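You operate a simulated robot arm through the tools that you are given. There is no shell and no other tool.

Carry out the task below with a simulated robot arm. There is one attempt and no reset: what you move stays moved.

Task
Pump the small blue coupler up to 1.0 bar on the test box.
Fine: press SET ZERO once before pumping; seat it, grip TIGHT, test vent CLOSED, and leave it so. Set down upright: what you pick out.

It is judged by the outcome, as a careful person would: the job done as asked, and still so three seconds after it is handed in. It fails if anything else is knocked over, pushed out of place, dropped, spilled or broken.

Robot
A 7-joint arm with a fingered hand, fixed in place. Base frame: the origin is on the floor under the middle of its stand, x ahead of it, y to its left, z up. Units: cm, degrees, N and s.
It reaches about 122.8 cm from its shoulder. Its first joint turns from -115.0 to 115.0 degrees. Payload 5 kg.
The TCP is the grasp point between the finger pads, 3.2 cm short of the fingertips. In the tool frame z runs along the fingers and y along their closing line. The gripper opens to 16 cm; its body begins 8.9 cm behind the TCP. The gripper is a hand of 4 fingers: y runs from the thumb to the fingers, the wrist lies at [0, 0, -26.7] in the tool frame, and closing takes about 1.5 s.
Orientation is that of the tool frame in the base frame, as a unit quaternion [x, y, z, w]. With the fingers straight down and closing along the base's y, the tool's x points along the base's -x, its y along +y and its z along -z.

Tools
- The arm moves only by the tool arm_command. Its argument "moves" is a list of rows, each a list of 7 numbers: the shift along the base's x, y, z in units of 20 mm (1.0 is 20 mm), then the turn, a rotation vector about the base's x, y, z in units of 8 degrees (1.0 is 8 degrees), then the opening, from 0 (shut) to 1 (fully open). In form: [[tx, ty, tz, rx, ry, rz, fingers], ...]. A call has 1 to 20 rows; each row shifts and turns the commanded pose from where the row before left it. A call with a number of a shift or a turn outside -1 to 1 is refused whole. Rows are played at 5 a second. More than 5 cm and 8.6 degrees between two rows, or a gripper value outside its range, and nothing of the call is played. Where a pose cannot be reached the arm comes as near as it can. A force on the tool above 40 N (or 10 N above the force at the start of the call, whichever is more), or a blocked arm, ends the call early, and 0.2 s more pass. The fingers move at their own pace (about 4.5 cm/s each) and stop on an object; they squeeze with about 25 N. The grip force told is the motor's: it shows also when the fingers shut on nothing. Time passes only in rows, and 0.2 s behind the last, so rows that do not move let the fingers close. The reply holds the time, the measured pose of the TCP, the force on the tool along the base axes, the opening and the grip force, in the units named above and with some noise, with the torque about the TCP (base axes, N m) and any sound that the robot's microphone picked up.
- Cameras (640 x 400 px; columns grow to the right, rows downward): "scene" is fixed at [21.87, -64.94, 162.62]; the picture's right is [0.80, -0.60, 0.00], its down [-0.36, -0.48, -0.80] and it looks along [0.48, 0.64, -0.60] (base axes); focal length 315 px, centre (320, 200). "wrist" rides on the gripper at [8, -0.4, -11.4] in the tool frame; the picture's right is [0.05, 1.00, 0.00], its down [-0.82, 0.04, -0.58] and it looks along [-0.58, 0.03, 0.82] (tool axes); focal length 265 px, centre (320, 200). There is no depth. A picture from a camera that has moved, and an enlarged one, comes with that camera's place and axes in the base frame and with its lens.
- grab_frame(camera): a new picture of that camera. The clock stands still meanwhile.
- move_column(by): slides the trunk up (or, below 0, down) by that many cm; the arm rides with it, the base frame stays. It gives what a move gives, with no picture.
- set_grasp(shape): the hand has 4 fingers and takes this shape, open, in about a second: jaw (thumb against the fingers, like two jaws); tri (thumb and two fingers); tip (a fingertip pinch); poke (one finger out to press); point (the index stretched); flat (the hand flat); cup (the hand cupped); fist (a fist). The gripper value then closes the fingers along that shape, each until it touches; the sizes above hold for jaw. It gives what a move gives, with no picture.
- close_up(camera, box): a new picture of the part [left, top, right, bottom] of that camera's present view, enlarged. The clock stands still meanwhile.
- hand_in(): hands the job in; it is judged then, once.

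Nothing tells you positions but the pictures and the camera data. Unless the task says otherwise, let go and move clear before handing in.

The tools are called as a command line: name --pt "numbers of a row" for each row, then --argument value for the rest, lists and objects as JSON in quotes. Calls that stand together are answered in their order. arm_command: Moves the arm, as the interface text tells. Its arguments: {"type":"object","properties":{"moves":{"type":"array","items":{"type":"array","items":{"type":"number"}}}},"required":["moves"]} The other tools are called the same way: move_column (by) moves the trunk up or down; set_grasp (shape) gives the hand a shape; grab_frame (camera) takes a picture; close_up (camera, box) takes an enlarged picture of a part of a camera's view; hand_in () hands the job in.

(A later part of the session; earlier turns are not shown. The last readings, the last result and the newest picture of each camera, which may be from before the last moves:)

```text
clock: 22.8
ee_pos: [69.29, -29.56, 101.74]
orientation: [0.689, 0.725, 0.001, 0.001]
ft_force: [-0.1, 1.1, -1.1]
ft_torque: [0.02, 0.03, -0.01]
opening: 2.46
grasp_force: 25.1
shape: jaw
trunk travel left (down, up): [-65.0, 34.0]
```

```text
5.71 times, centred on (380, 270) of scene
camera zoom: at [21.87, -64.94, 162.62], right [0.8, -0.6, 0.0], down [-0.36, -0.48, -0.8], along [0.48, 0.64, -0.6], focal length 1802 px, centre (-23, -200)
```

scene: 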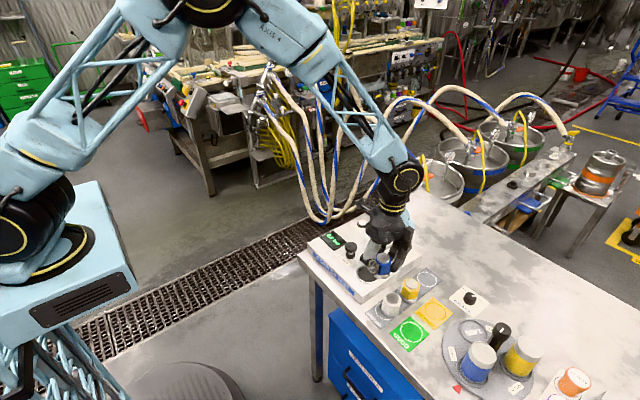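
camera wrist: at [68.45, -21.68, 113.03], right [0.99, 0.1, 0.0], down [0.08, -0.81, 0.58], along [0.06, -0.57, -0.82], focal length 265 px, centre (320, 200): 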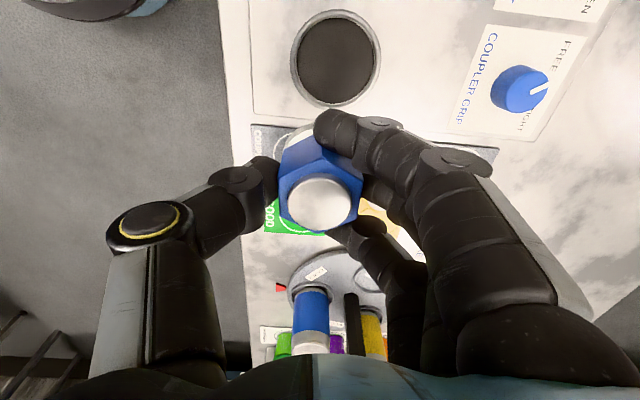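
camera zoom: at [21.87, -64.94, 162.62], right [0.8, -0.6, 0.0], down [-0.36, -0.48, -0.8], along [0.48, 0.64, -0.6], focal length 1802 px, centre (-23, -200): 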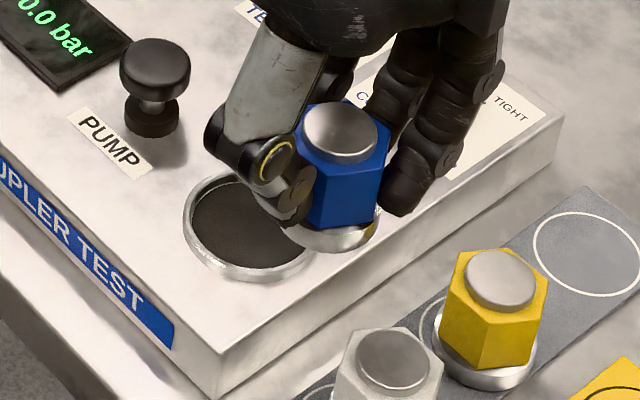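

The socket centre comes out at about (69.9, -24.4) with rim z≈89.8. I'll move over it and lower until the coupler's ring is about 1 cm above the rim, then inspect.

arm_command --pt "0.1 0.9 0 0 0 0 0" --pt "0.1 0.9 0 0 0 0 0" --pt "0.115 0.875 0 0 0 0 0" --pt "0 0 -0.8 0 0 0 0" --pt "0 0 -0.8 0 0 0 0" --pt "0 0 -0.77 0 0 0 0" --pt "0 0 0 0 0 0 0"

grab_frame --camera "wrist"

close_up --camera "scene" --box '[330, 225, 410, 295]'

close_up --camera "wrist" --box '[240, 60, 400, 250]'

```text
clock: 24.4
ee_pos: [70.33, -24.07, 96.92]
orientation: [0.689, 0.725, 0.0, 0.0]
ft_force: [-1.0, 0.2, -1.6]
ft_torque: [0.0, -0.02, 0.01]
opening: 2.46
grasp_force: 25.0
shape: jaw
trunk travel left (down, up): [-65.0, 34.0]
```

```text
taken
camera wrist: at [69.46, -16.1, 108.33], right [0.99, 0.1, 0.0], down [0.08, -0.81, 0.58], along [0.06, -0.57, -0.82], focal length 265 px, centre (320, 200)
```

wrist: 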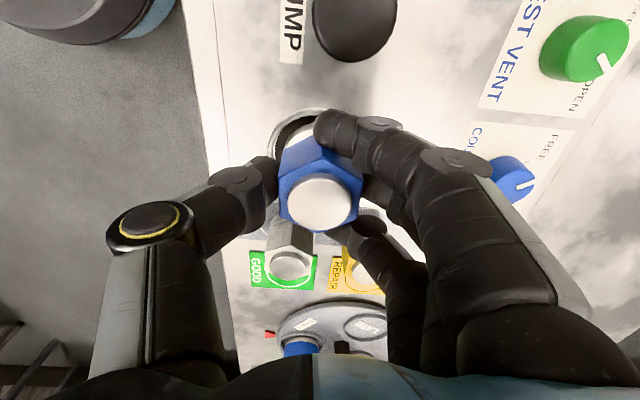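

```text
5.71 times, centred on (370, 260) of scene
camera zoom: at [21.87, -64.94, 162.62], right [0.8, -0.6, 0.0], down [-0.36, -0.48, -0.8], along [0.48, 0.64, -0.6], focal length 1802 px, centre (34, -143)
```

zoom: 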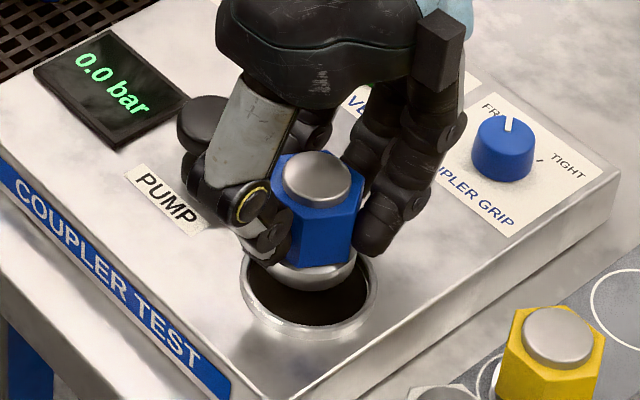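

```text
2.11 times, centred on (320, 155) of wrist
camera zoom: at [69.46, -16.1, 108.33], right [0.99, 0.1, 0.0], down [0.08, -0.81, 0.58], along [0.06, -0.57, -0.82], focal length 559 px, centre (320, 295)
```

zoom: 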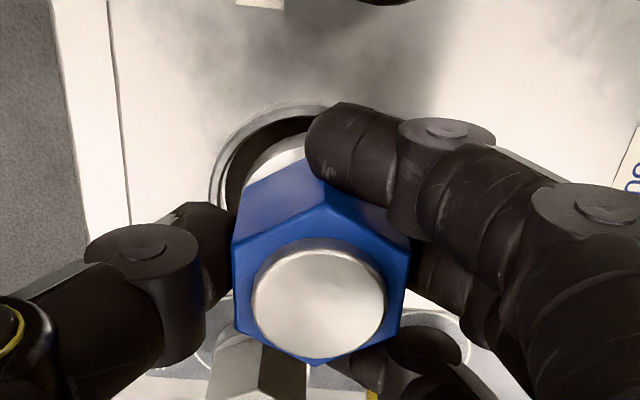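

The measured position is about 0.4 cm high in x compared with the socket centre. I'll correct x and lower a little so the ring is nearly at the rim for a direct comparison.

arm_command --pt "-0.2 0 0 0 0 0 0" --pt "0 0 -0.3 0 0 0 0" --pt "0 0 0 0 0 0 0" --pt "0 0 0 0 0 0 0"

close_up --camera "scene" --box '[345, 245, 395, 290]'

close_up --camera "wrist" --box '[240, 80, 400, 240]'

```text
clock: 25.4
ee_pos: [69.86, -24.12, 96.44]
orientation: [0.689, 0.725, 0.0, 0.001]
ft_force: [-0.5, -0.8, -1.3]
ft_torque: [0.02, -0.01, 0.01]
opening: 2.44
grasp_force: 24.6
shape: jaw
trunk travel left (down, up): [-65.0, 34.0]
```

```text
8.89 times, centred on (370, 268) of scene
camera zoom: at [21.87, -64.94, 162.62], right [0.8, -0.6, 0.0], down [-0.36, -0.48, -0.8], along [0.48, 0.64, -0.6], focal length 2804 px, centre (-124, -400)
```

zoom: 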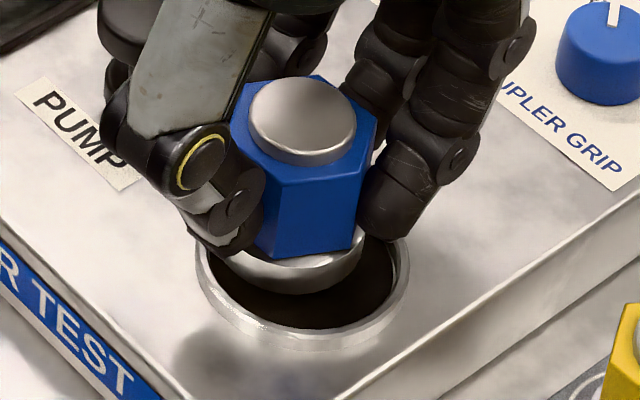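

```text
2.50 times, centred on (320, 160) of wrist
camera zoom: at [68.99, -16.1, 107.73], right [0.99, 0.1, 0.0], down [0.08, -0.81, 0.58], along [0.06, -0.57, -0.82], focal length 664 px, centre (320, 300)
```

zoom: 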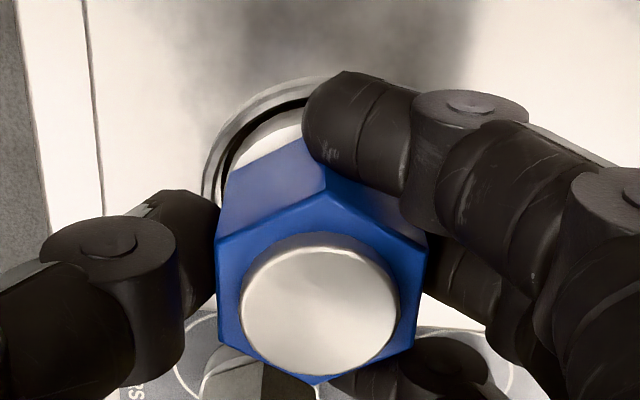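

Correcting for perspective, the socket centre is nearer (69.9, -24.8), so the coupler must shift about +0.15 in x and -0.55 in y. I'll do that and re-check from both cameras.

arm_command --pt "0.075 -0.14 0 0 0 0 0" --pt "0 -0.135 0 0 0 0 0" --pt "0 0 0 0 0 0 0" --pt "0 0 0 0 0 0 0"

close_up --camera "scene" --box '[345, 245, 395, 290]'

close_up --camera "wrist" --box '[240, 80, 400, 240]'

```text
clock: 26.4
ee_pos: [69.99, -24.6, 96.53]
orientation: [0.689, 0.725, 0.001, 0.001]
ft_force: [0.2, -0.5, -2.2]
ft_torque: [0.03, -0.04, 0.0]
opening: 2.44
grasp_force: 25.0
shape: jaw
trunk travel left (down, up): [-65.0, 34.0]
```

```text
8.89 times, centred on (370, 268) of scene
camera zoom: at [21.87, -64.94, 162.62], right [0.8, -0.6, 0.0], down [-0.36, -0.48, -0.8], along [0.48, 0.64, -0.6], focal length 2804 px, centre (-124, -400)
```

zoom: 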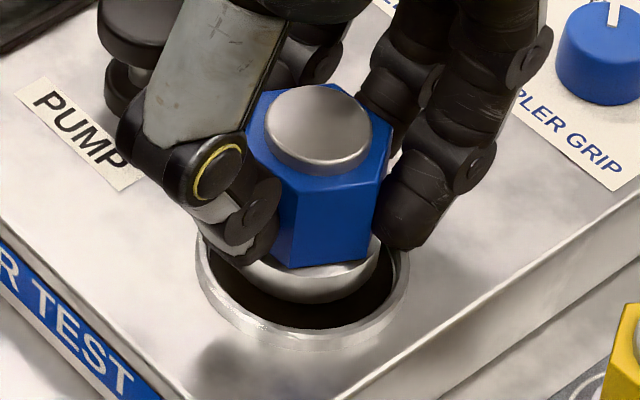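

```text
2.50 times, centred on (320, 160) of wrist
camera zoom: at [69.1, -16.7, 107.76], right [0.99, 0.1, 0.0], down [0.08, -0.81, 0.58], along [0.06, -0.57, -0.82], focal length 664 px, centre (320, 300)
```

zoom: 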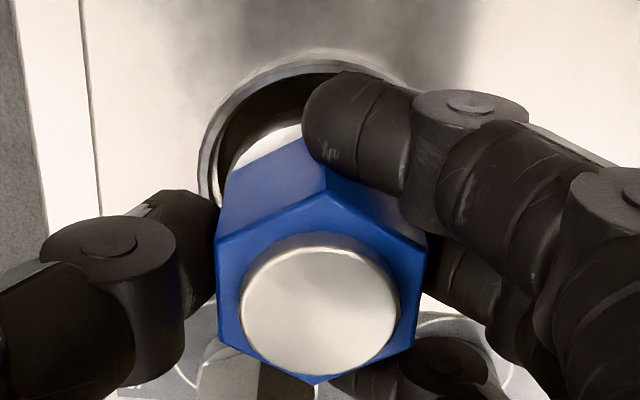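

Both views now agree the coupler is centred over the socket to about 1 mm. Lowering gently and watching the force.

arm_command --pt "0 0 -0.15 0 0 0 0" --pt "0 0 -0.15 0 0 0 0" --pt "0 0 -0.15 0 0 0 0" --pt "0 0 -0.15 0 0 0 0" --pt "0 0 0 0 0 0 0"

close_up --camera "scene" --box '[345, 245, 395, 290]'

close_up --camera "wrist" --box '[240, 80, 400, 240]'

```text
clock: 27.6
ee_pos: [69.9, -24.68, 95.31]
orientation: [0.689, 0.725, 0.0, 0.002]
ft_force: [-2.0, 0.0, 10.1]
ft_torque: [-0.04, 0.04, -0.01]
opening: 2.45
grasp_force: 24.7
shape: jaw
trunk travel left (down, up): [-65.0, 34.0]
```

```text
8.89 times, centred on (370, 268) of scene
camera zoom: at [21.87, -64.94, 162.62], right [0.8, -0.6, 0.0], down [-0.36, -0.48, -0.8], along [0.48, 0.64, -0.6], focal length 2804 px, centre (-124, -400)
```

zoom: 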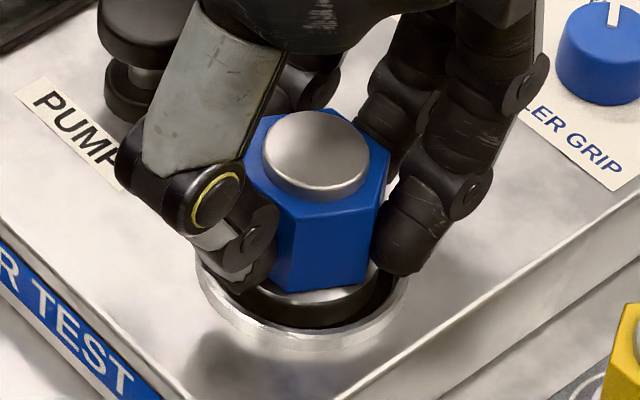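

```text
2.50 times, centred on (320, 160) of wrist
camera zoom: at [69.04, -16.79, 106.65], right [0.99, 0.1, 0.0], down [0.08, -0.81, 0.58], along [0.06, -0.57, -0.82], focal length 664 px, centre (320, 300)
```

zoom: 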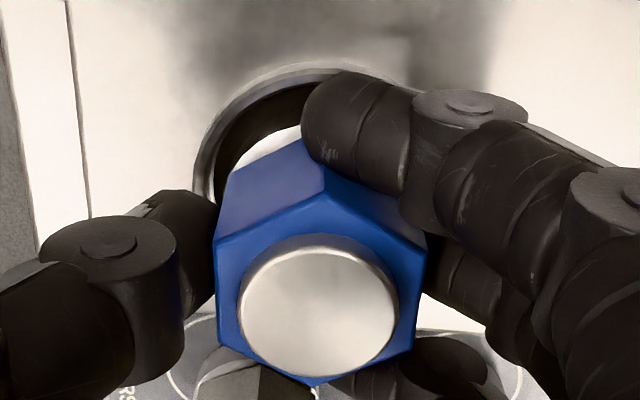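

There's about 10 N of contact. I'll zoom in to see whether the ring is inside the socket and resting on its floor.

close_up --camera "scene" --box '[355, 262, 385, 286]'

close_up --camera "wrist" --box '[280, 95, 350, 145]'

```text
16.00 times, centred on (370, 274) of scene
camera zoom: at [21.87, -64.94, 162.62], right [0.8, -0.6, 0.0], down [-0.36, -0.48, -0.8], along [0.48, 0.64, -0.6], focal length 5047 px, centre (-480, -984)
```

zoom: 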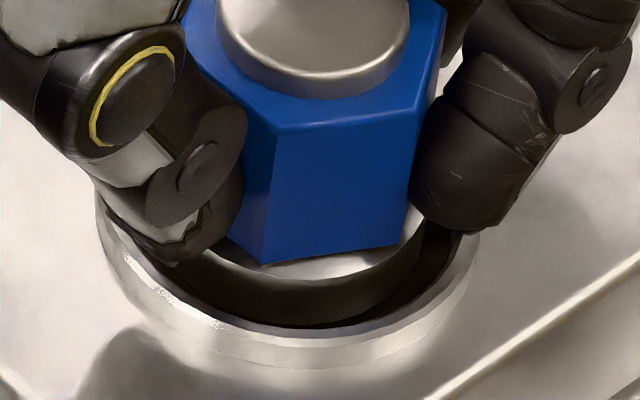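

```text
8.00 times, centred on (315, 120) of wrist
camera zoom: at [69.04, -16.79, 106.65], right [0.99, 0.1, 0.0], down [0.08, -0.81, 0.58], along [0.06, -0.57, -0.82], focal length 2123 px, centre (360, 840)
```

zoom: 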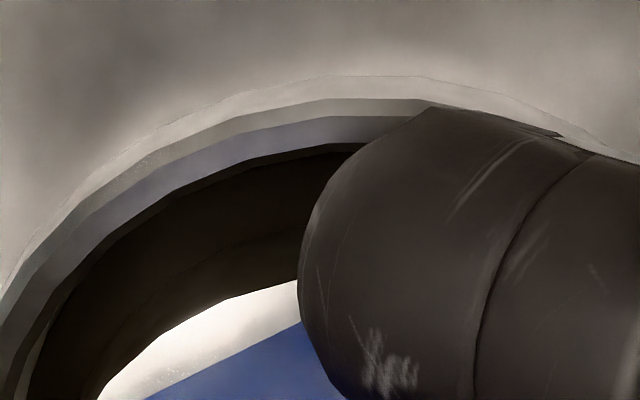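

The ring sits inside the raised rim. I'll press just a touch further to confirm it is on a hard floor, before letting go.

arm_command --pt "0 0 -0.05 0 0 0 0" --pt "0 0 0 0 0 0 0"

```text
clock: 28.2
ee_pos: [69.94, -24.66, 95.25]
orientation: [0.689, 0.725, 0.001, 0.002]
ft_force: [-1.5, -0.9, 20.7]
ft_torque: [-0.05, 0.12, 0.02]
opening: 2.46
grasp_force: 25.2
shape: jaw
trunk travel left (down, up): [-65.0, 34.0]
```

Solid, centred contact (20 N, almost no torque): it's seated. I'll ease off, open the fingers, and check that it stays put.

arm_command --pt "0 0 0.06 0 0 0 0" --pt "0 0 0 0 0 0 0.2" --pt "0 0 0 0 0 0 0.3" --pt "0 0 0 0 0 0 0.4" --pt "0 0 0 0 0 0 0.45" --pt "0 0 0 0 0 0 0.5" --pt "0 0 0 0 0 0 0.5" --pt "0 0 0 0 0 0 0.5"

grab_frame --camera "wrist"

close_up --camera "scene" --box '[330, 235, 410, 295]'

```text
clock: 30.0
ee_pos: [69.99, -24.76, 95.18]
orientation: [0.689, 0.725, 0.001, 0.001]
ft_force: [-0.2, 0.5, -0.5]
ft_torque: [0.0, 0.0, -0.03]
opening: 7.9
grasp_force: 0.0
shape: jaw
trunk travel left (down, up): [-65.0, 34.0]
```

```text
taken
camera wrist: at [69.13, -16.77, 106.53], right [0.99, 0.1, 0.0], down [0.08, -0.81, 0.58], along [0.06, -0.57, -0.82], focal length 265 px, centre (320, 200)
```

wrist: 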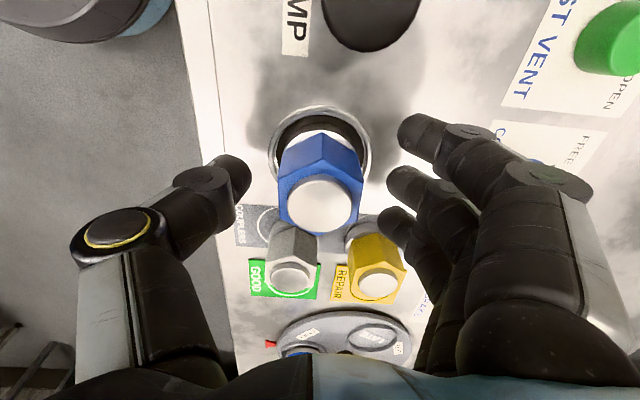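

```text
6.67 times, centred on (370, 265) of scene
camera zoom: at [21.87, -64.94, 162.62], right [0.8, -0.6, 0.0], down [-0.36, -0.48, -0.8], along [0.48, 0.64, -0.6], focal length 2103 px, centre (-13, -233)
```

zoom: 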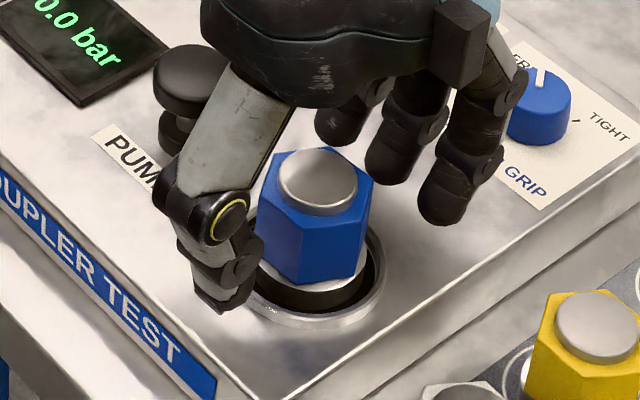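

Released and the coupler stands in the socket. Raising the hand straight up and checking seating from both cameras.

arm_command --pt "0 0 0.6 0 0 0 0.5" --pt "0 0 1 0 0 0 0.5" --pt "0 0 1 0 0 0 0.5" --pt "0 0 1 0 0 0 0.5" --pt "0 0 1 0 0 0 0.5" --pt "0 0 1 0 0 0 0.5" --pt "0 0 1 0 0 0 0.5" --pt "0 0 0.5 0 0 0 0.5"

grab_frame --camera "wrist"

close_up --camera "scene" --box '[330, 235, 410, 295]'

```text
clock: 31.8
ee_pos: [69.98, -24.68, 109.27]
orientation: [0.689, 0.725, 0.001, 0.0]
ft_force: [0.6, 0.0, 0.4]
ft_torque: [-0.01, -0.03, 0.0]
opening: 7.91
grasp_force: 0.0
shape: jaw
trunk travel left (down, up): [-65.0, 34.0]
```

```text
taken
camera wrist: at [69.18, -16.68, 120.57], right [0.99, 0.1, 0.0], down [0.08, -0.81, 0.58], along [0.06, -0.57, -0.82], focal length 265 px, centre (320, 200)
```

wrist: 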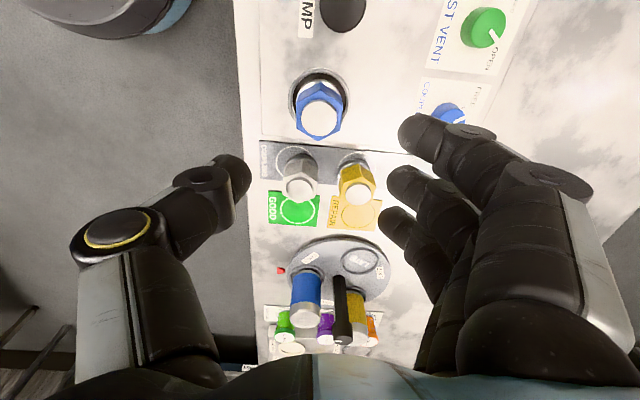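

```text
6.67 times, centred on (370, 265) of scene
camera zoom: at [21.87, -64.94, 162.62], right [0.8, -0.6, 0.0], down [-0.36, -0.48, -0.8], along [0.48, 0.64, -0.6], focal length 2103 px, centre (-13, -233)
```

zoom: 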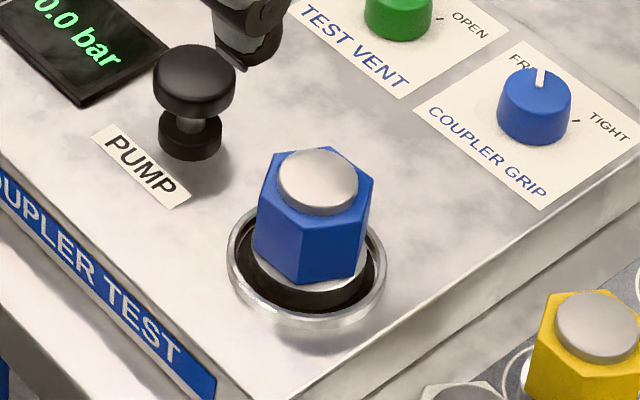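

The coupler is seated upright inside the socket. Next is COUPLER GRIP: I'll switch to the tip pinch and move above the blue knob, turned so I have room to rotate it clockwise toward TIGHT.

set_grasp --shape "tip"

arm_command --pt "0.87 -0.02 0 0 0 0.66 1" --pt "0.87 -0.02 0 0 0 0.66 1" --pt "0.87 -0.02 0 0 0 0.66 1" --pt "0.87 -0.02 0 0 0 0.66 1" --pt "0.87 -0.02 0 0 0 0.66 1" --pt "0.87 -0.02 0 0 0 0.66 1" --pt "0.87 -0.02 0 0 0 0.66 1" --pt "0.87 -0.02 0 0 0 0.66 1" --pt "0 0 0 0 0 0 1"

grab_frame --camera "wrist"

close_up --camera "wrist" --box '[250, 40, 410, 140]'

```text
clock: 32.7
ee_pos: [70.03, -24.63, 109.17]
orientation: [0.689, 0.725, 0.001, 0.0]
ft_force: [-0.6, -0.1, 0.6]
ft_torque: [-0.02, -0.01, 0.0]
opening: 15.95
grasp_force: 0.1
shape: tip
trunk travel left (down, up): [-65.0, 34.0]
```

```text
clock: 34.7
ee_pos: [83.83, -24.94, 109.45]
orientation: [0.381, 0.925, 0.0, 0.001]
ft_force: [0.0, -0.4, 0.7]
ft_torque: [0.0, 0.0, 0.03]
opening: 16.0
grasp_force: 0.1
shape: tip
trunk travel left (down, up): [-65.0, 34.0]
```

```text
taken
camera wrist: at [77.72, -19.54, 120.8], right [0.67, 0.74, 0.0], down [0.61, -0.55, 0.58], along [0.43, -0.38, -0.82], focal length 265 px, centre (320, 200)
```

wrist: 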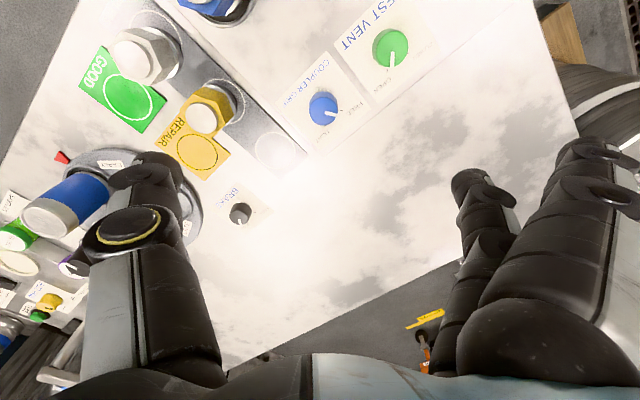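

```text
4.00 times, centred on (330, 90) of wrist
camera zoom: at [77.72, -19.54, 120.8], right [0.67, 0.74, 0.0], down [0.61, -0.55, 0.58], along [0.43, -0.38, -0.82], focal length 1062 px, centre (280, 640)
```

zoom: 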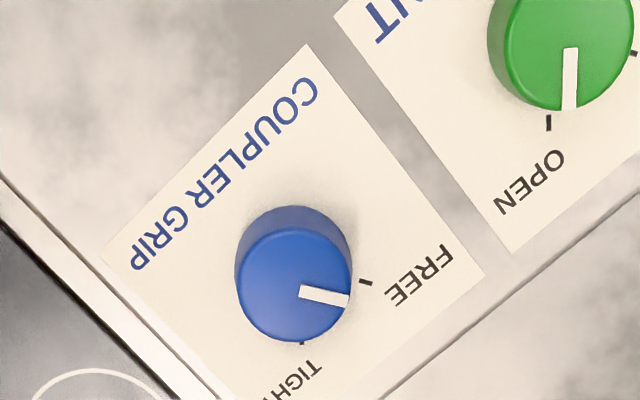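

The blue grip knob is at about (84.4, -25.05), mark at +34° on FREE, TIGHT tick at about -36° — a -70° turn. I'll centre over it, narrow the pinch, and descend partway.

arm_command --pt "0.35 -0.08 -1 0 0 0 0.33" --pt "0 0 -1 0 0 0 0.33" --pt "0 0 -1 0 0 0 0.33" --pt "0 0 -1 0 0 0 0.33" --pt "0 0 -1 0 0 0 0.33" --pt "0 0 -1 0 0 0 0.33" --pt "0 0 0 0 0 0 0.33" --pt "0 0 0 0 0 0 0.33"

grab_frame --camera "wrist"

close_up --camera "wrist" --box '[220, 110, 420, 235]'

close_up --camera "scene" --box '[350, 200, 450, 275]'

```text
clock: 36.5
ee_pos: [84.47, -25.09, 97.48]
orientation: [0.381, 0.924, 0.001, 0.001]
ft_force: [-0.4, -0.1, 0.0]
ft_torque: [-0.01, 0.01, 0.01]
opening: 5.32
grasp_force: 0.0
shape: tip
trunk travel left (down, up): [-65.0, 34.0]
```

```text
taken
camera wrist: at [78.45, -19.8, 108.83], right [0.67, 0.74, 0.0], down [0.61, -0.55, 0.58], along [0.43, -0.39, -0.82], focal length 265 px, centre (320, 200)
```

wrist: 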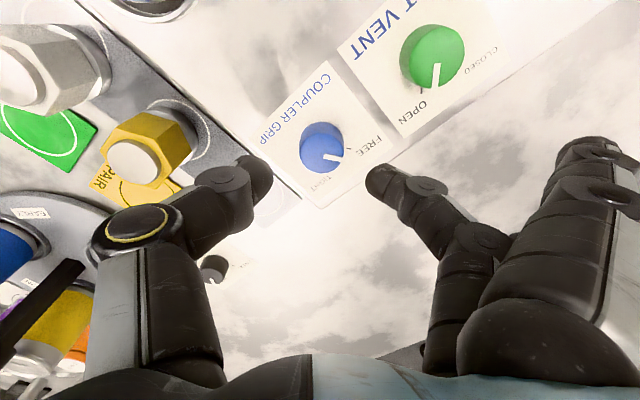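

```text
3.20 times, centred on (320, 172) of wrist
camera zoom: at [78.45, -19.8, 108.83], right [0.67, 0.74, 0.0], down [0.61, -0.55, 0.58], along [0.43, -0.39, -0.82], focal length 849 px, centre (320, 288)
```

zoom: 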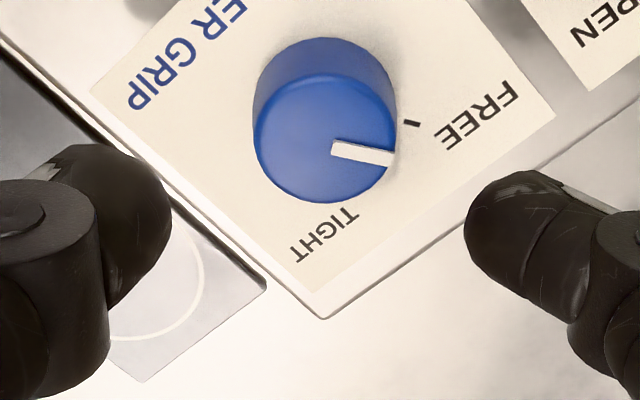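

```text
5.33 times, centred on (400, 238) of scene
camera zoom: at [21.87, -64.94, 162.62], right [0.8, -0.6, 0.0], down [-0.36, -0.48, -0.8], along [0.48, 0.64, -0.6], focal length 1682 px, centre (-107, 0)
```

zoom: 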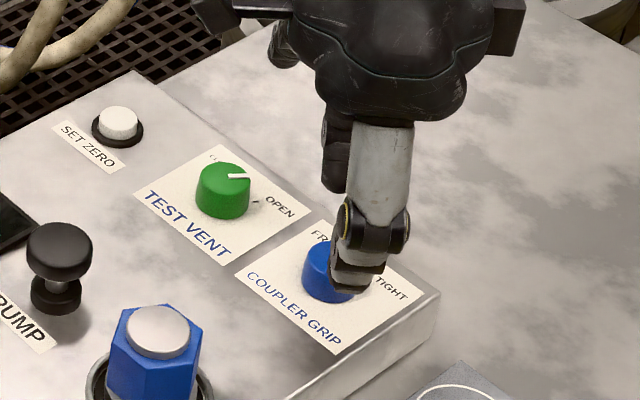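

The pinch is centred over the knob. Lowering around it now.

arm_command --pt "0 0 -0.6 0 0 0 0.33" --pt "0 0 -0.6 0 0 0 0.33" --pt "0 0 -0.4 0 0 0 0.33" --pt "0 0 -0.3 0 0 0 0.33" --pt "0 0 0 0 0 0 0.33"

close_up --camera "scene" --box '[360, 215, 440, 275]'

grab_frame --camera "wrist"

```text
clock: 37.7
ee_pos: [84.45, -25.41, 93.48]
orientation: [0.381, 0.924, 0.001, 0.001]
ft_force: [-0.2, 0.2, -0.1]
ft_torque: [0.0, 0.0, -0.01]
opening: 5.33
grasp_force: 0.0
shape: tip
trunk travel left (down, up): [-65.0, 34.0]
```

```text
6.67 times, centred on (400, 245) of scene
camera zoom: at [21.87, -64.94, 162.62], right [0.8, -0.6, 0.0], down [-0.36, -0.48, -0.8], along [0.48, 0.64, -0.6], focal length 2103 px, centre (-213, -100)
```

zoom: 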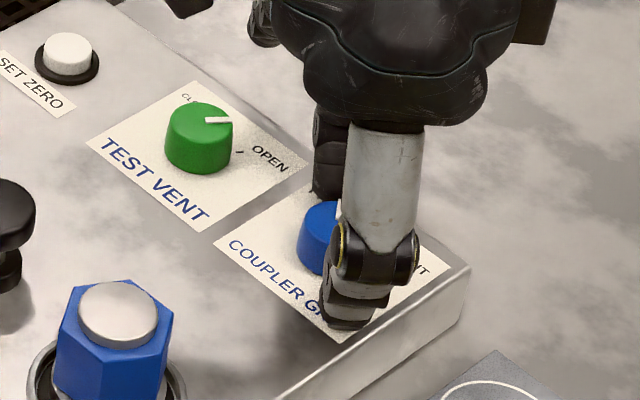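

```text
taken
camera wrist: at [78.51, -19.94, 104.83], right [0.67, 0.74, 0.0], down [0.61, -0.55, 0.58], along [0.43, -0.39, -0.82], focal length 265 px, centre (320, 200)
```

wrist: 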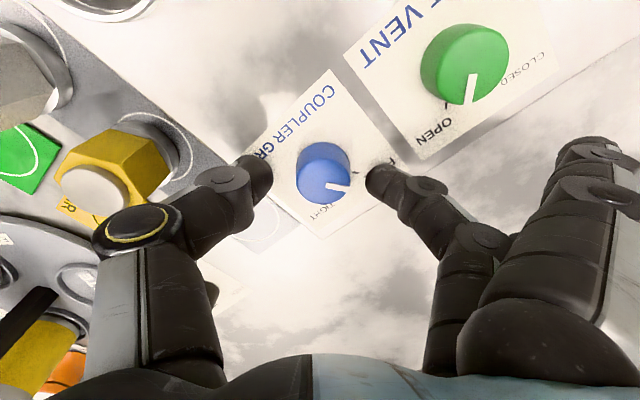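

Centred on the knob. Closing the pinch on it.

arm_command --pt "0 0 0 0 0 0 0.25" --pt "0 0 0 0 0 0 0.15" --pt "0 0 0 0 0 0 0.05" --pt "0 0 0 0 0 0 0" --pt "0 0 0 0 0 0 0" --pt "0 0 0 0 0 0 0"

grab_frame --camera "wrist"

```text
clock: 39.1
ee_pos: [84.51, -25.32, 93.49]
orientation: [0.382, 0.924, 0.0, 0.0]
ft_force: [2.1, 0.4, -1.1]
ft_torque: [0.03, -0.07, -0.02]
opening: 2.48
grasp_force: 25.1
shape: tip
trunk travel left (down, up): [-65.0, 34.0]
```

```text
taken
camera wrist: at [78.54, -19.95, 104.82], right [0.67, 0.74, 0.0], down [0.61, -0.55, 0.58], along [0.43, -0.38, -0.82], focal length 265 px, centre (320, 200)
```

wrist: 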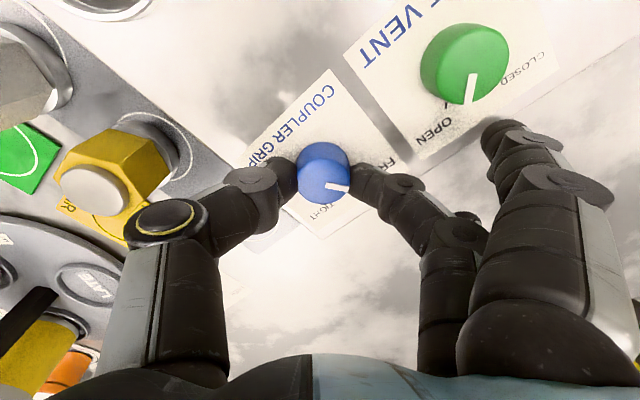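

Gripped. One of the folded fingers seems to have come forward, so I'll check the scene view before rotating.

close_up --camera "scene" --box '[360, 180, 460, 255]'

```text
5.33 times, centred on (410, 218) of scene
camera zoom: at [21.87, -64.94, 162.62], right [0.8, -0.6, 0.0], down [-0.36, -0.48, -0.8], along [0.48, 0.64, -0.6], focal length 1682 px, centre (-160, 107)
```

zoom: 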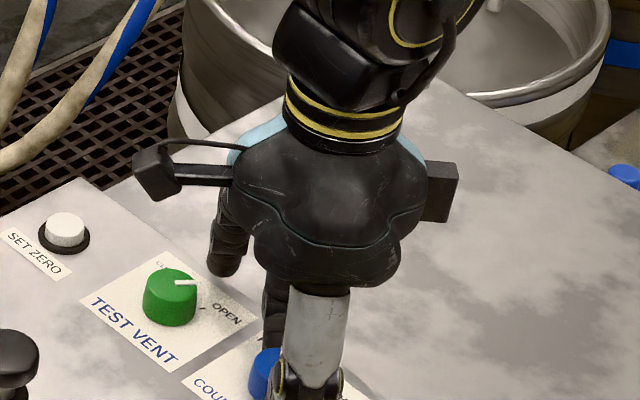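

The folded finger is on the far side and will swing away from the green knob when I turn clockwise. Rotating -72° about the vertical to move the grip to TIGHT.

arm_command --pt "0 0 0 0 0 -0.9 0" --pt "0 0 0 0 0 -0.9 0" --pt "0 0 0 0 0 -0.9 0" --pt "0 0 0 0 0 -0.9 0" --pt "0 0 0 0 0 -0.9 0"

grab_frame --camera "wrist"

```text
clock: 40.3
ee_pos: [84.55, -25.3, 93.62]
orientation: [0.65, 0.76, -0.001, 0.0]
ft_force: [-2.4, -1.9, -3.1]
ft_torque: [-0.04, 0.02, 0.03]
opening: 2.44
grasp_force: 25.3
shape: tip
trunk travel left (down, up): [-65.0, 34.0]
```

```text
taken
camera wrist: at [82.74, -17.42, 104.85], right [0.98, 0.21, 0.0], down [0.17, -0.8, 0.58], along [0.12, -0.56, -0.82], focal length 265 px, centre (320, 200)
```

wrist: 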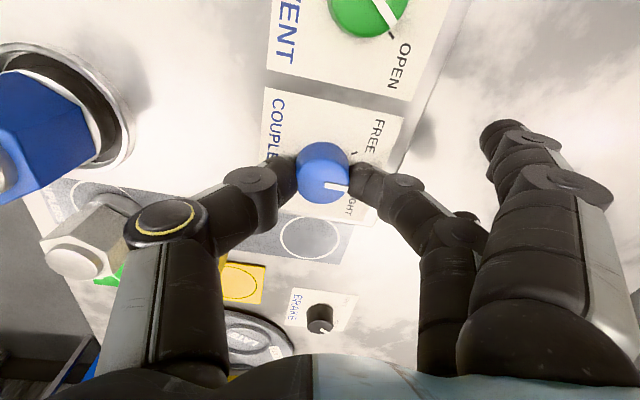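

The knob turns with the hand. Continuing the other half.

arm_command --pt "0 0 0 0 0 -0.9 0" --pt "0 0 0 0 0 -0.9 0" --pt "0 0 0 0 0 -0.9 0" --pt "0 0 0 0 0 -0.9 0" --pt "0 0 0 0 0 -0.7 0"

grab_frame --camera "wrist"

close_up --camera "wrist" --box '[250, 80, 410, 230]'

```text
clock: 41.5
ee_pos: [84.52, -25.21, 93.66]
orientation: [0.845, 0.534, 0.0, 0.0]
ft_force: [-12.7, -3.1, -7.5]
ft_torque: [-0.04, 0.31, 0.1]
opening: 2.41
grasp_force: 25.0
shape: tip
trunk travel left (down, up): [-65.0, 34.0]
```

```text
taken
camera wrist: at [87.56, -17.83, 104.89], right [0.92, -0.38, 0.0], down [-0.31, -0.75, 0.58], along [-0.22, -0.53, -0.82], focal length 265 px, centre (320, 200)
```

wrist: 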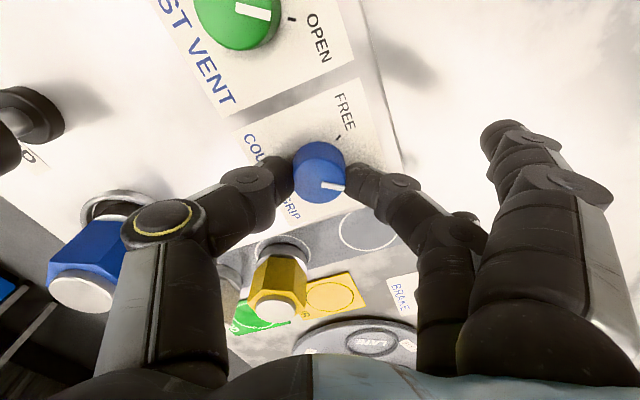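

```text
2.67 times, centred on (330, 155) of wrist
camera zoom: at [87.56, -17.83, 104.89], right [0.92, -0.38, 0.0], down [-0.31, -0.75, 0.58], along [-0.22, -0.53, -0.82], focal length 708 px, centre (293, 320)
```

zoom: 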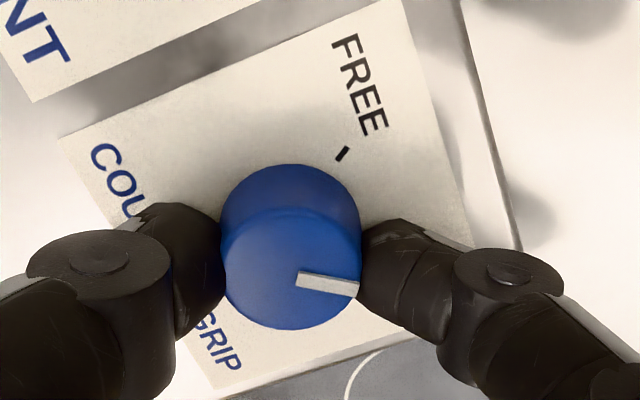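

Hand turned about -70°, and the mark now points toward TIGHT. Opening, lifting, and verifying.

arm_command --pt "0 0 0 0 0 0 0.15" --pt "0 0 0 0 0 0 0.3" --pt "0 0 0 0 0 0 0.38" --pt "0 0 0 0 0 0 0.38" --pt "0 0 0.5 0 0 0 0.38" --pt "0 0 1 0 0 0 0.38" --pt "0 0 1 0 0 0 0.38" --pt "0 0 1 0 0 0 0.38" --pt "0 0 1 0 0 0 0.38" --pt "0 0 1 0 0 0 0.38"

close_up --camera "wrist" --box '[240, 40, 400, 140]'

close_up --camera "scene" --box '[355, 215, 435, 265]'

```text
clock: 43.7
ee_pos: [84.76, -25.41, 104.58]
orientation: [0.844, 0.536, 0.001, 0.001]
ft_force: [-0.1, 0.0, -0.1]
ft_torque: [-0.01, 0.0, 0.01]
opening: 6.06
grasp_force: 0.1
shape: tip
trunk travel left (down, up): [-65.0, 34.0]
```

```text
4.00 times, centred on (320, 90) of wrist
camera zoom: at [87.75, -17.81, 115.97], right [0.93, -0.38, 0.0], down [-0.31, -0.75, 0.58], along [-0.22, -0.54, -0.82], focal length 1062 px, centre (320, 640)
```

zoom: 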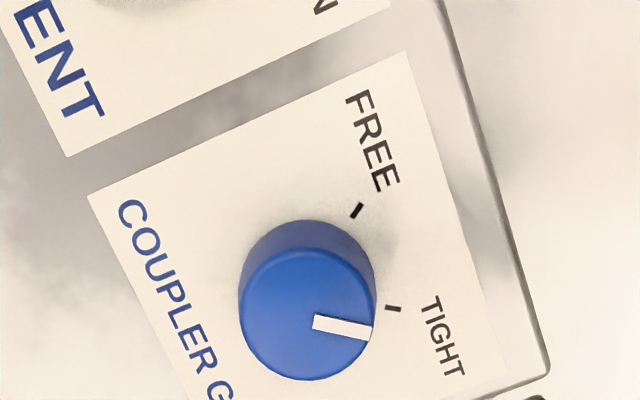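

```text
8.00 times, centred on (395, 240) of scene
camera zoom: at [21.87, -64.94, 162.62], right [0.8, -0.6, 0.0], down [-0.36, -0.48, -0.8], along [0.48, 0.64, -0.6], focal length 2523 px, centre (-280, -120)
```

zoom: 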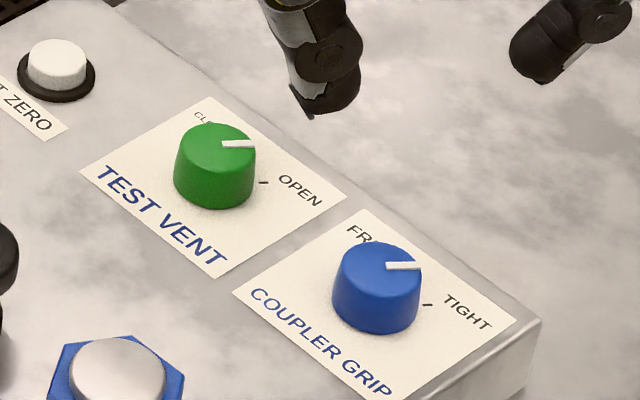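

The grip knob now points at the TIGHT tick. Next the green TEST VENT knob: moving over it at the same yaw so I can turn it counter-clockwise to CLOSED.

arm_command --pt "-0.04 0.9 0 0 0 0 0.36" --pt "-0.04 0.9 0 0 0 0 0.36" --pt "-0.04 0.9 0 0 0 0 0.34" --pt "-0.04 0.9 -0.8 0 0 0 0.34" --pt "0 0.9 -0.8 0 0 0 0.33" --pt "0 0 -0.9 0 0 0 0.33" --pt "0 0 -0.9 0 0 0 0.33" --pt "0 0 0 0 0 0 0.33"

grab_frame --camera "wrist"

close_up --camera "wrist" --box '[240, 90, 400, 210]'

close_up --camera "scene" --box '[340, 180, 440, 260]'

```text
clock: 45.5
ee_pos: [84.35, -16.18, 97.8]
orientation: [0.845, 0.535, 0.0, 0.0]
ft_force: [0.6, 0.7, 0.0]
ft_torque: [0.0, 0.03, 0.0]
opening: 5.34
grasp_force: 0.1
shape: tip
trunk travel left (down, up): [-65.0, 34.0]
```

```text
taken
camera wrist: at [87.42, -8.67, 109.22], right [0.93, -0.38, 0.0], down [-0.31, -0.75, 0.58], along [-0.22, -0.53, -0.82], focal length 265 px, centre (320, 200)
```

wrist: 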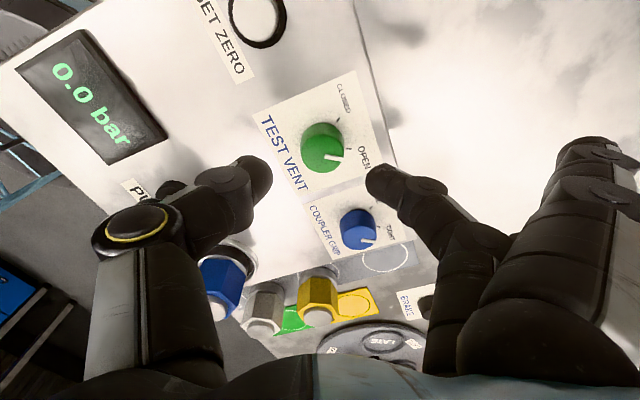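

```text
3.33 times, centred on (320, 150) of wrist
camera zoom: at [87.42, -8.67, 109.22], right [0.93, -0.38, 0.0], down [-0.31, -0.75, 0.58], along [-0.22, -0.53, -0.82], focal length 885 px, centre (320, 367)
```

zoom: 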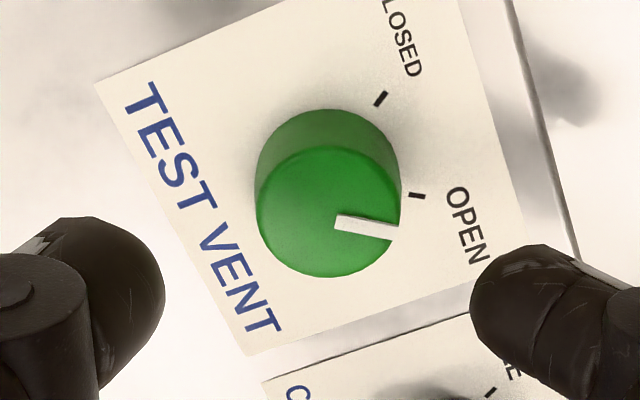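

```text
5.00 times, centred on (390, 220) of scene
camera zoom: at [21.87, -64.94, 162.62], right [0.8, -0.6, 0.0], down [-0.36, -0.48, -0.8], along [0.48, 0.64, -0.6], focal length 1577 px, centre (-30, 100)
```

zoom: 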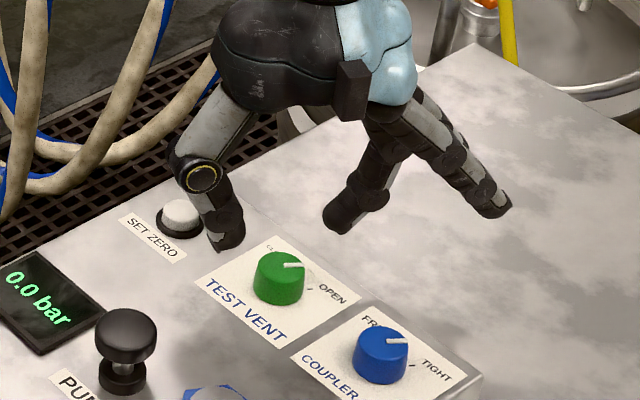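

Well positioned; a small 2 mm correction and lowering around the green knob, then closing.

arm_command --pt "0.05 -0.1 -0.6 0 0 0 0.33" --pt "0 0 -0.6 0 0 0 0.33" --pt "0 0 -0.5 0 0 0 0.33" --pt "0 0 -0.4 0 0 0 0.33" --pt "0 0 0 0 0 0 0.33"

grab_frame --camera "wrist"

```text
clock: 46.7
ee_pos: [84.3, -16.33, 93.49]
orientation: [0.845, 0.535, 0.0, 0.001]
ft_force: [0.2, -0.2, -0.5]
ft_torque: [0.0, 0.04, -0.02]
opening: 5.34
grasp_force: 0.1
shape: tip
trunk travel left (down, up): [-65.0, 34.0]
```

```text
taken
camera wrist: at [87.37, -8.92, 104.87], right [0.93, -0.38, 0.0], down [-0.31, -0.75, 0.58], along [-0.22, -0.53, -0.82], focal length 265 px, centre (320, 200)
```

wrist: 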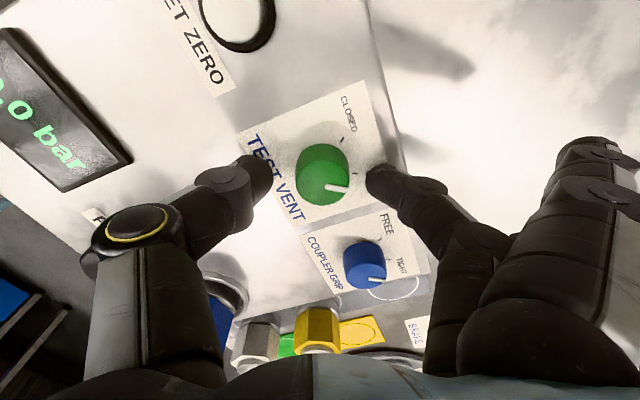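

arm_command --pt "0 0 0 0 0 0 0.25" --pt "0 0 0 0 0 0 0.15" --pt "0 0 0 0 0 0 0.05" --pt "0 0 0 0 0 0 0" --pt "0 0 0 0 0 0 0" --pt "0 0 0 0 0 0 0"

close_up --camera "scene" --box '[340, 180, 460, 260]'

grab_frame --camera "wrist"

```text
clock: 48.1
ee_pos: [84.42, -16.18, 93.59]
orientation: [0.845, 0.535, 0.001, 0.001]
ft_force: [-1.3, -1.1, -1.9]
ft_torque: [-0.06, -0.02, -0.02]
opening: 2.58
grasp_force: 25.4
shape: tip
trunk travel left (down, up): [-65.0, 34.0]
```

```text
5.00 times, centred on (400, 220) of scene
camera zoom: at [21.87, -64.94, 162.62], right [0.8, -0.6, 0.0], down [-0.36, -0.48, -0.8], along [0.48, 0.64, -0.6], focal length 1577 px, centre (-80, 100)
```

zoom: 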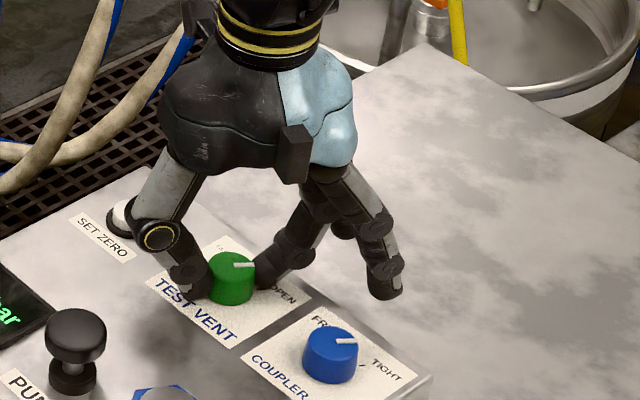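

```text
taken
camera wrist: at [87.37, -8.95, 104.85], right [0.93, -0.38, 0.0], down [-0.31, -0.75, 0.58], along [-0.22, -0.53, -0.82], focal length 265 px, centre (320, 200)
```

wrist: 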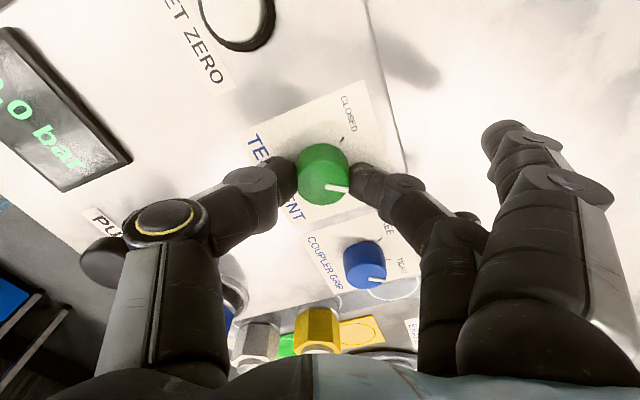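

Gripped; folded fingers and thumb have room all round. Turning +70° (counter-clockwise) to CLOSED.

arm_command --pt "0 0 0 0 0 0.9 0" --pt "0 0 0 0 0 0.9 0" --pt "0 0 0 0 0 0.9 0" --pt "0 0 0 0 0 0.9 0" --pt "0 0 0 0 0 0.9 0"

grab_frame --camera "wrist"

```text
clock: 49.3
ee_pos: [84.42, -16.46, 93.44]
orientation: [0.637, 0.77, -0.001, 0.001]
ft_force: [3.6, -4.8, -5.2]
ft_torque: [-0.11, -0.13, -0.02]
opening: 2.53
grasp_force: 25.1
shape: tip
trunk travel left (down, up): [-65.0, 34.0]
```

```text
taken
camera wrist: at [82.43, -8.67, 104.87], right [0.97, 0.24, 0.0], down [0.19, -0.79, 0.58], along [0.14, -0.56, -0.82], focal length 265 px, centre (320, 200)
```

wrist: 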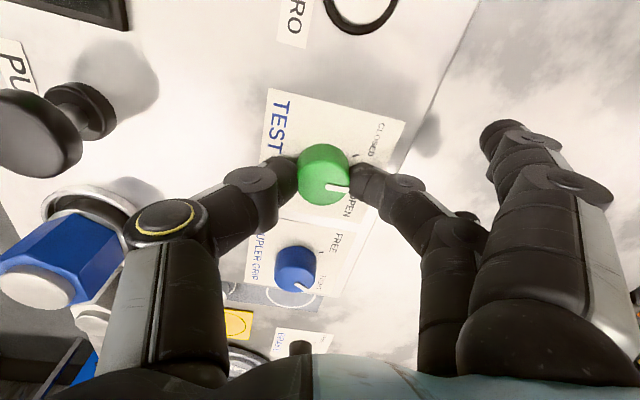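

arm_command --pt "0 0 0 0 0 0.9 0" --pt "0 0 0 0 0 0.9 0" --pt "0 0 0 0 0 0.9 0" --pt "0 0 0 0 0 0.9 0" --pt "0 0 0 0 0 0.75 0"

grab_frame --camera "wrist"

close_up --camera "wrist" --box '[250, 100, 410, 220]'

```text
clock: 50.5
ee_pos: [84.51, -16.53, 93.52]
orientation: [0.378, 0.926, 0.001, -0.001]
ft_force: [8.7, -6.7, -3.8]
ft_torque: [-0.1, -0.21, -0.1]
opening: 2.51
grasp_force: 24.9
shape: tip
trunk travel left (down, up): [-65.0, 34.0]
```

```text
taken
camera wrist: at [78.39, -11.2, 104.87], right [0.66, 0.75, 0.0], down [0.61, -0.54, 0.58], along [0.43, -0.38, -0.82], focal length 265 px, centre (320, 200)
```

wrist: 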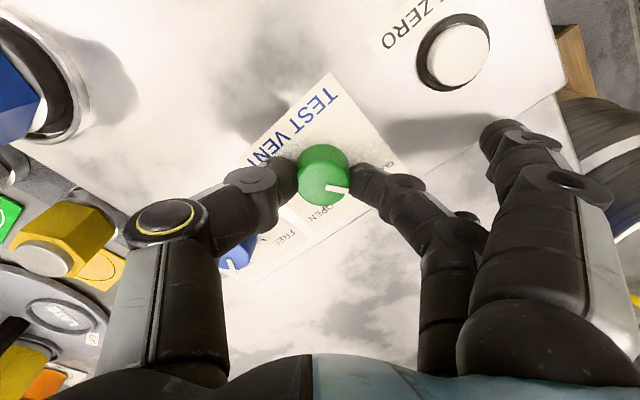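

```text
3.33 times, centred on (330, 160) of wrist
camera zoom: at [78.39, -11.2, 104.87], right [0.66, 0.75, 0.0], down [0.61, -0.54, 0.58], along [0.43, -0.38, -0.82], focal length 885 px, centre (287, 333)
```

zoom: 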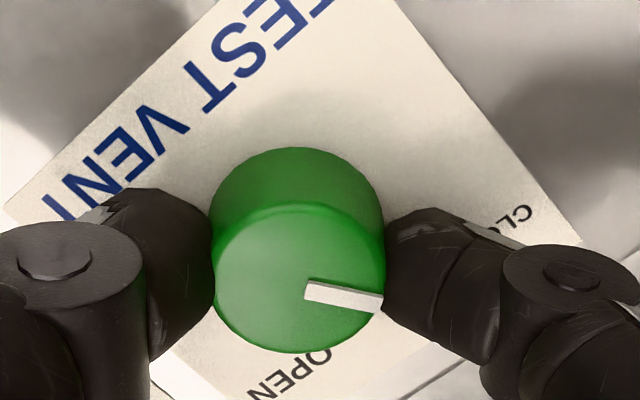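

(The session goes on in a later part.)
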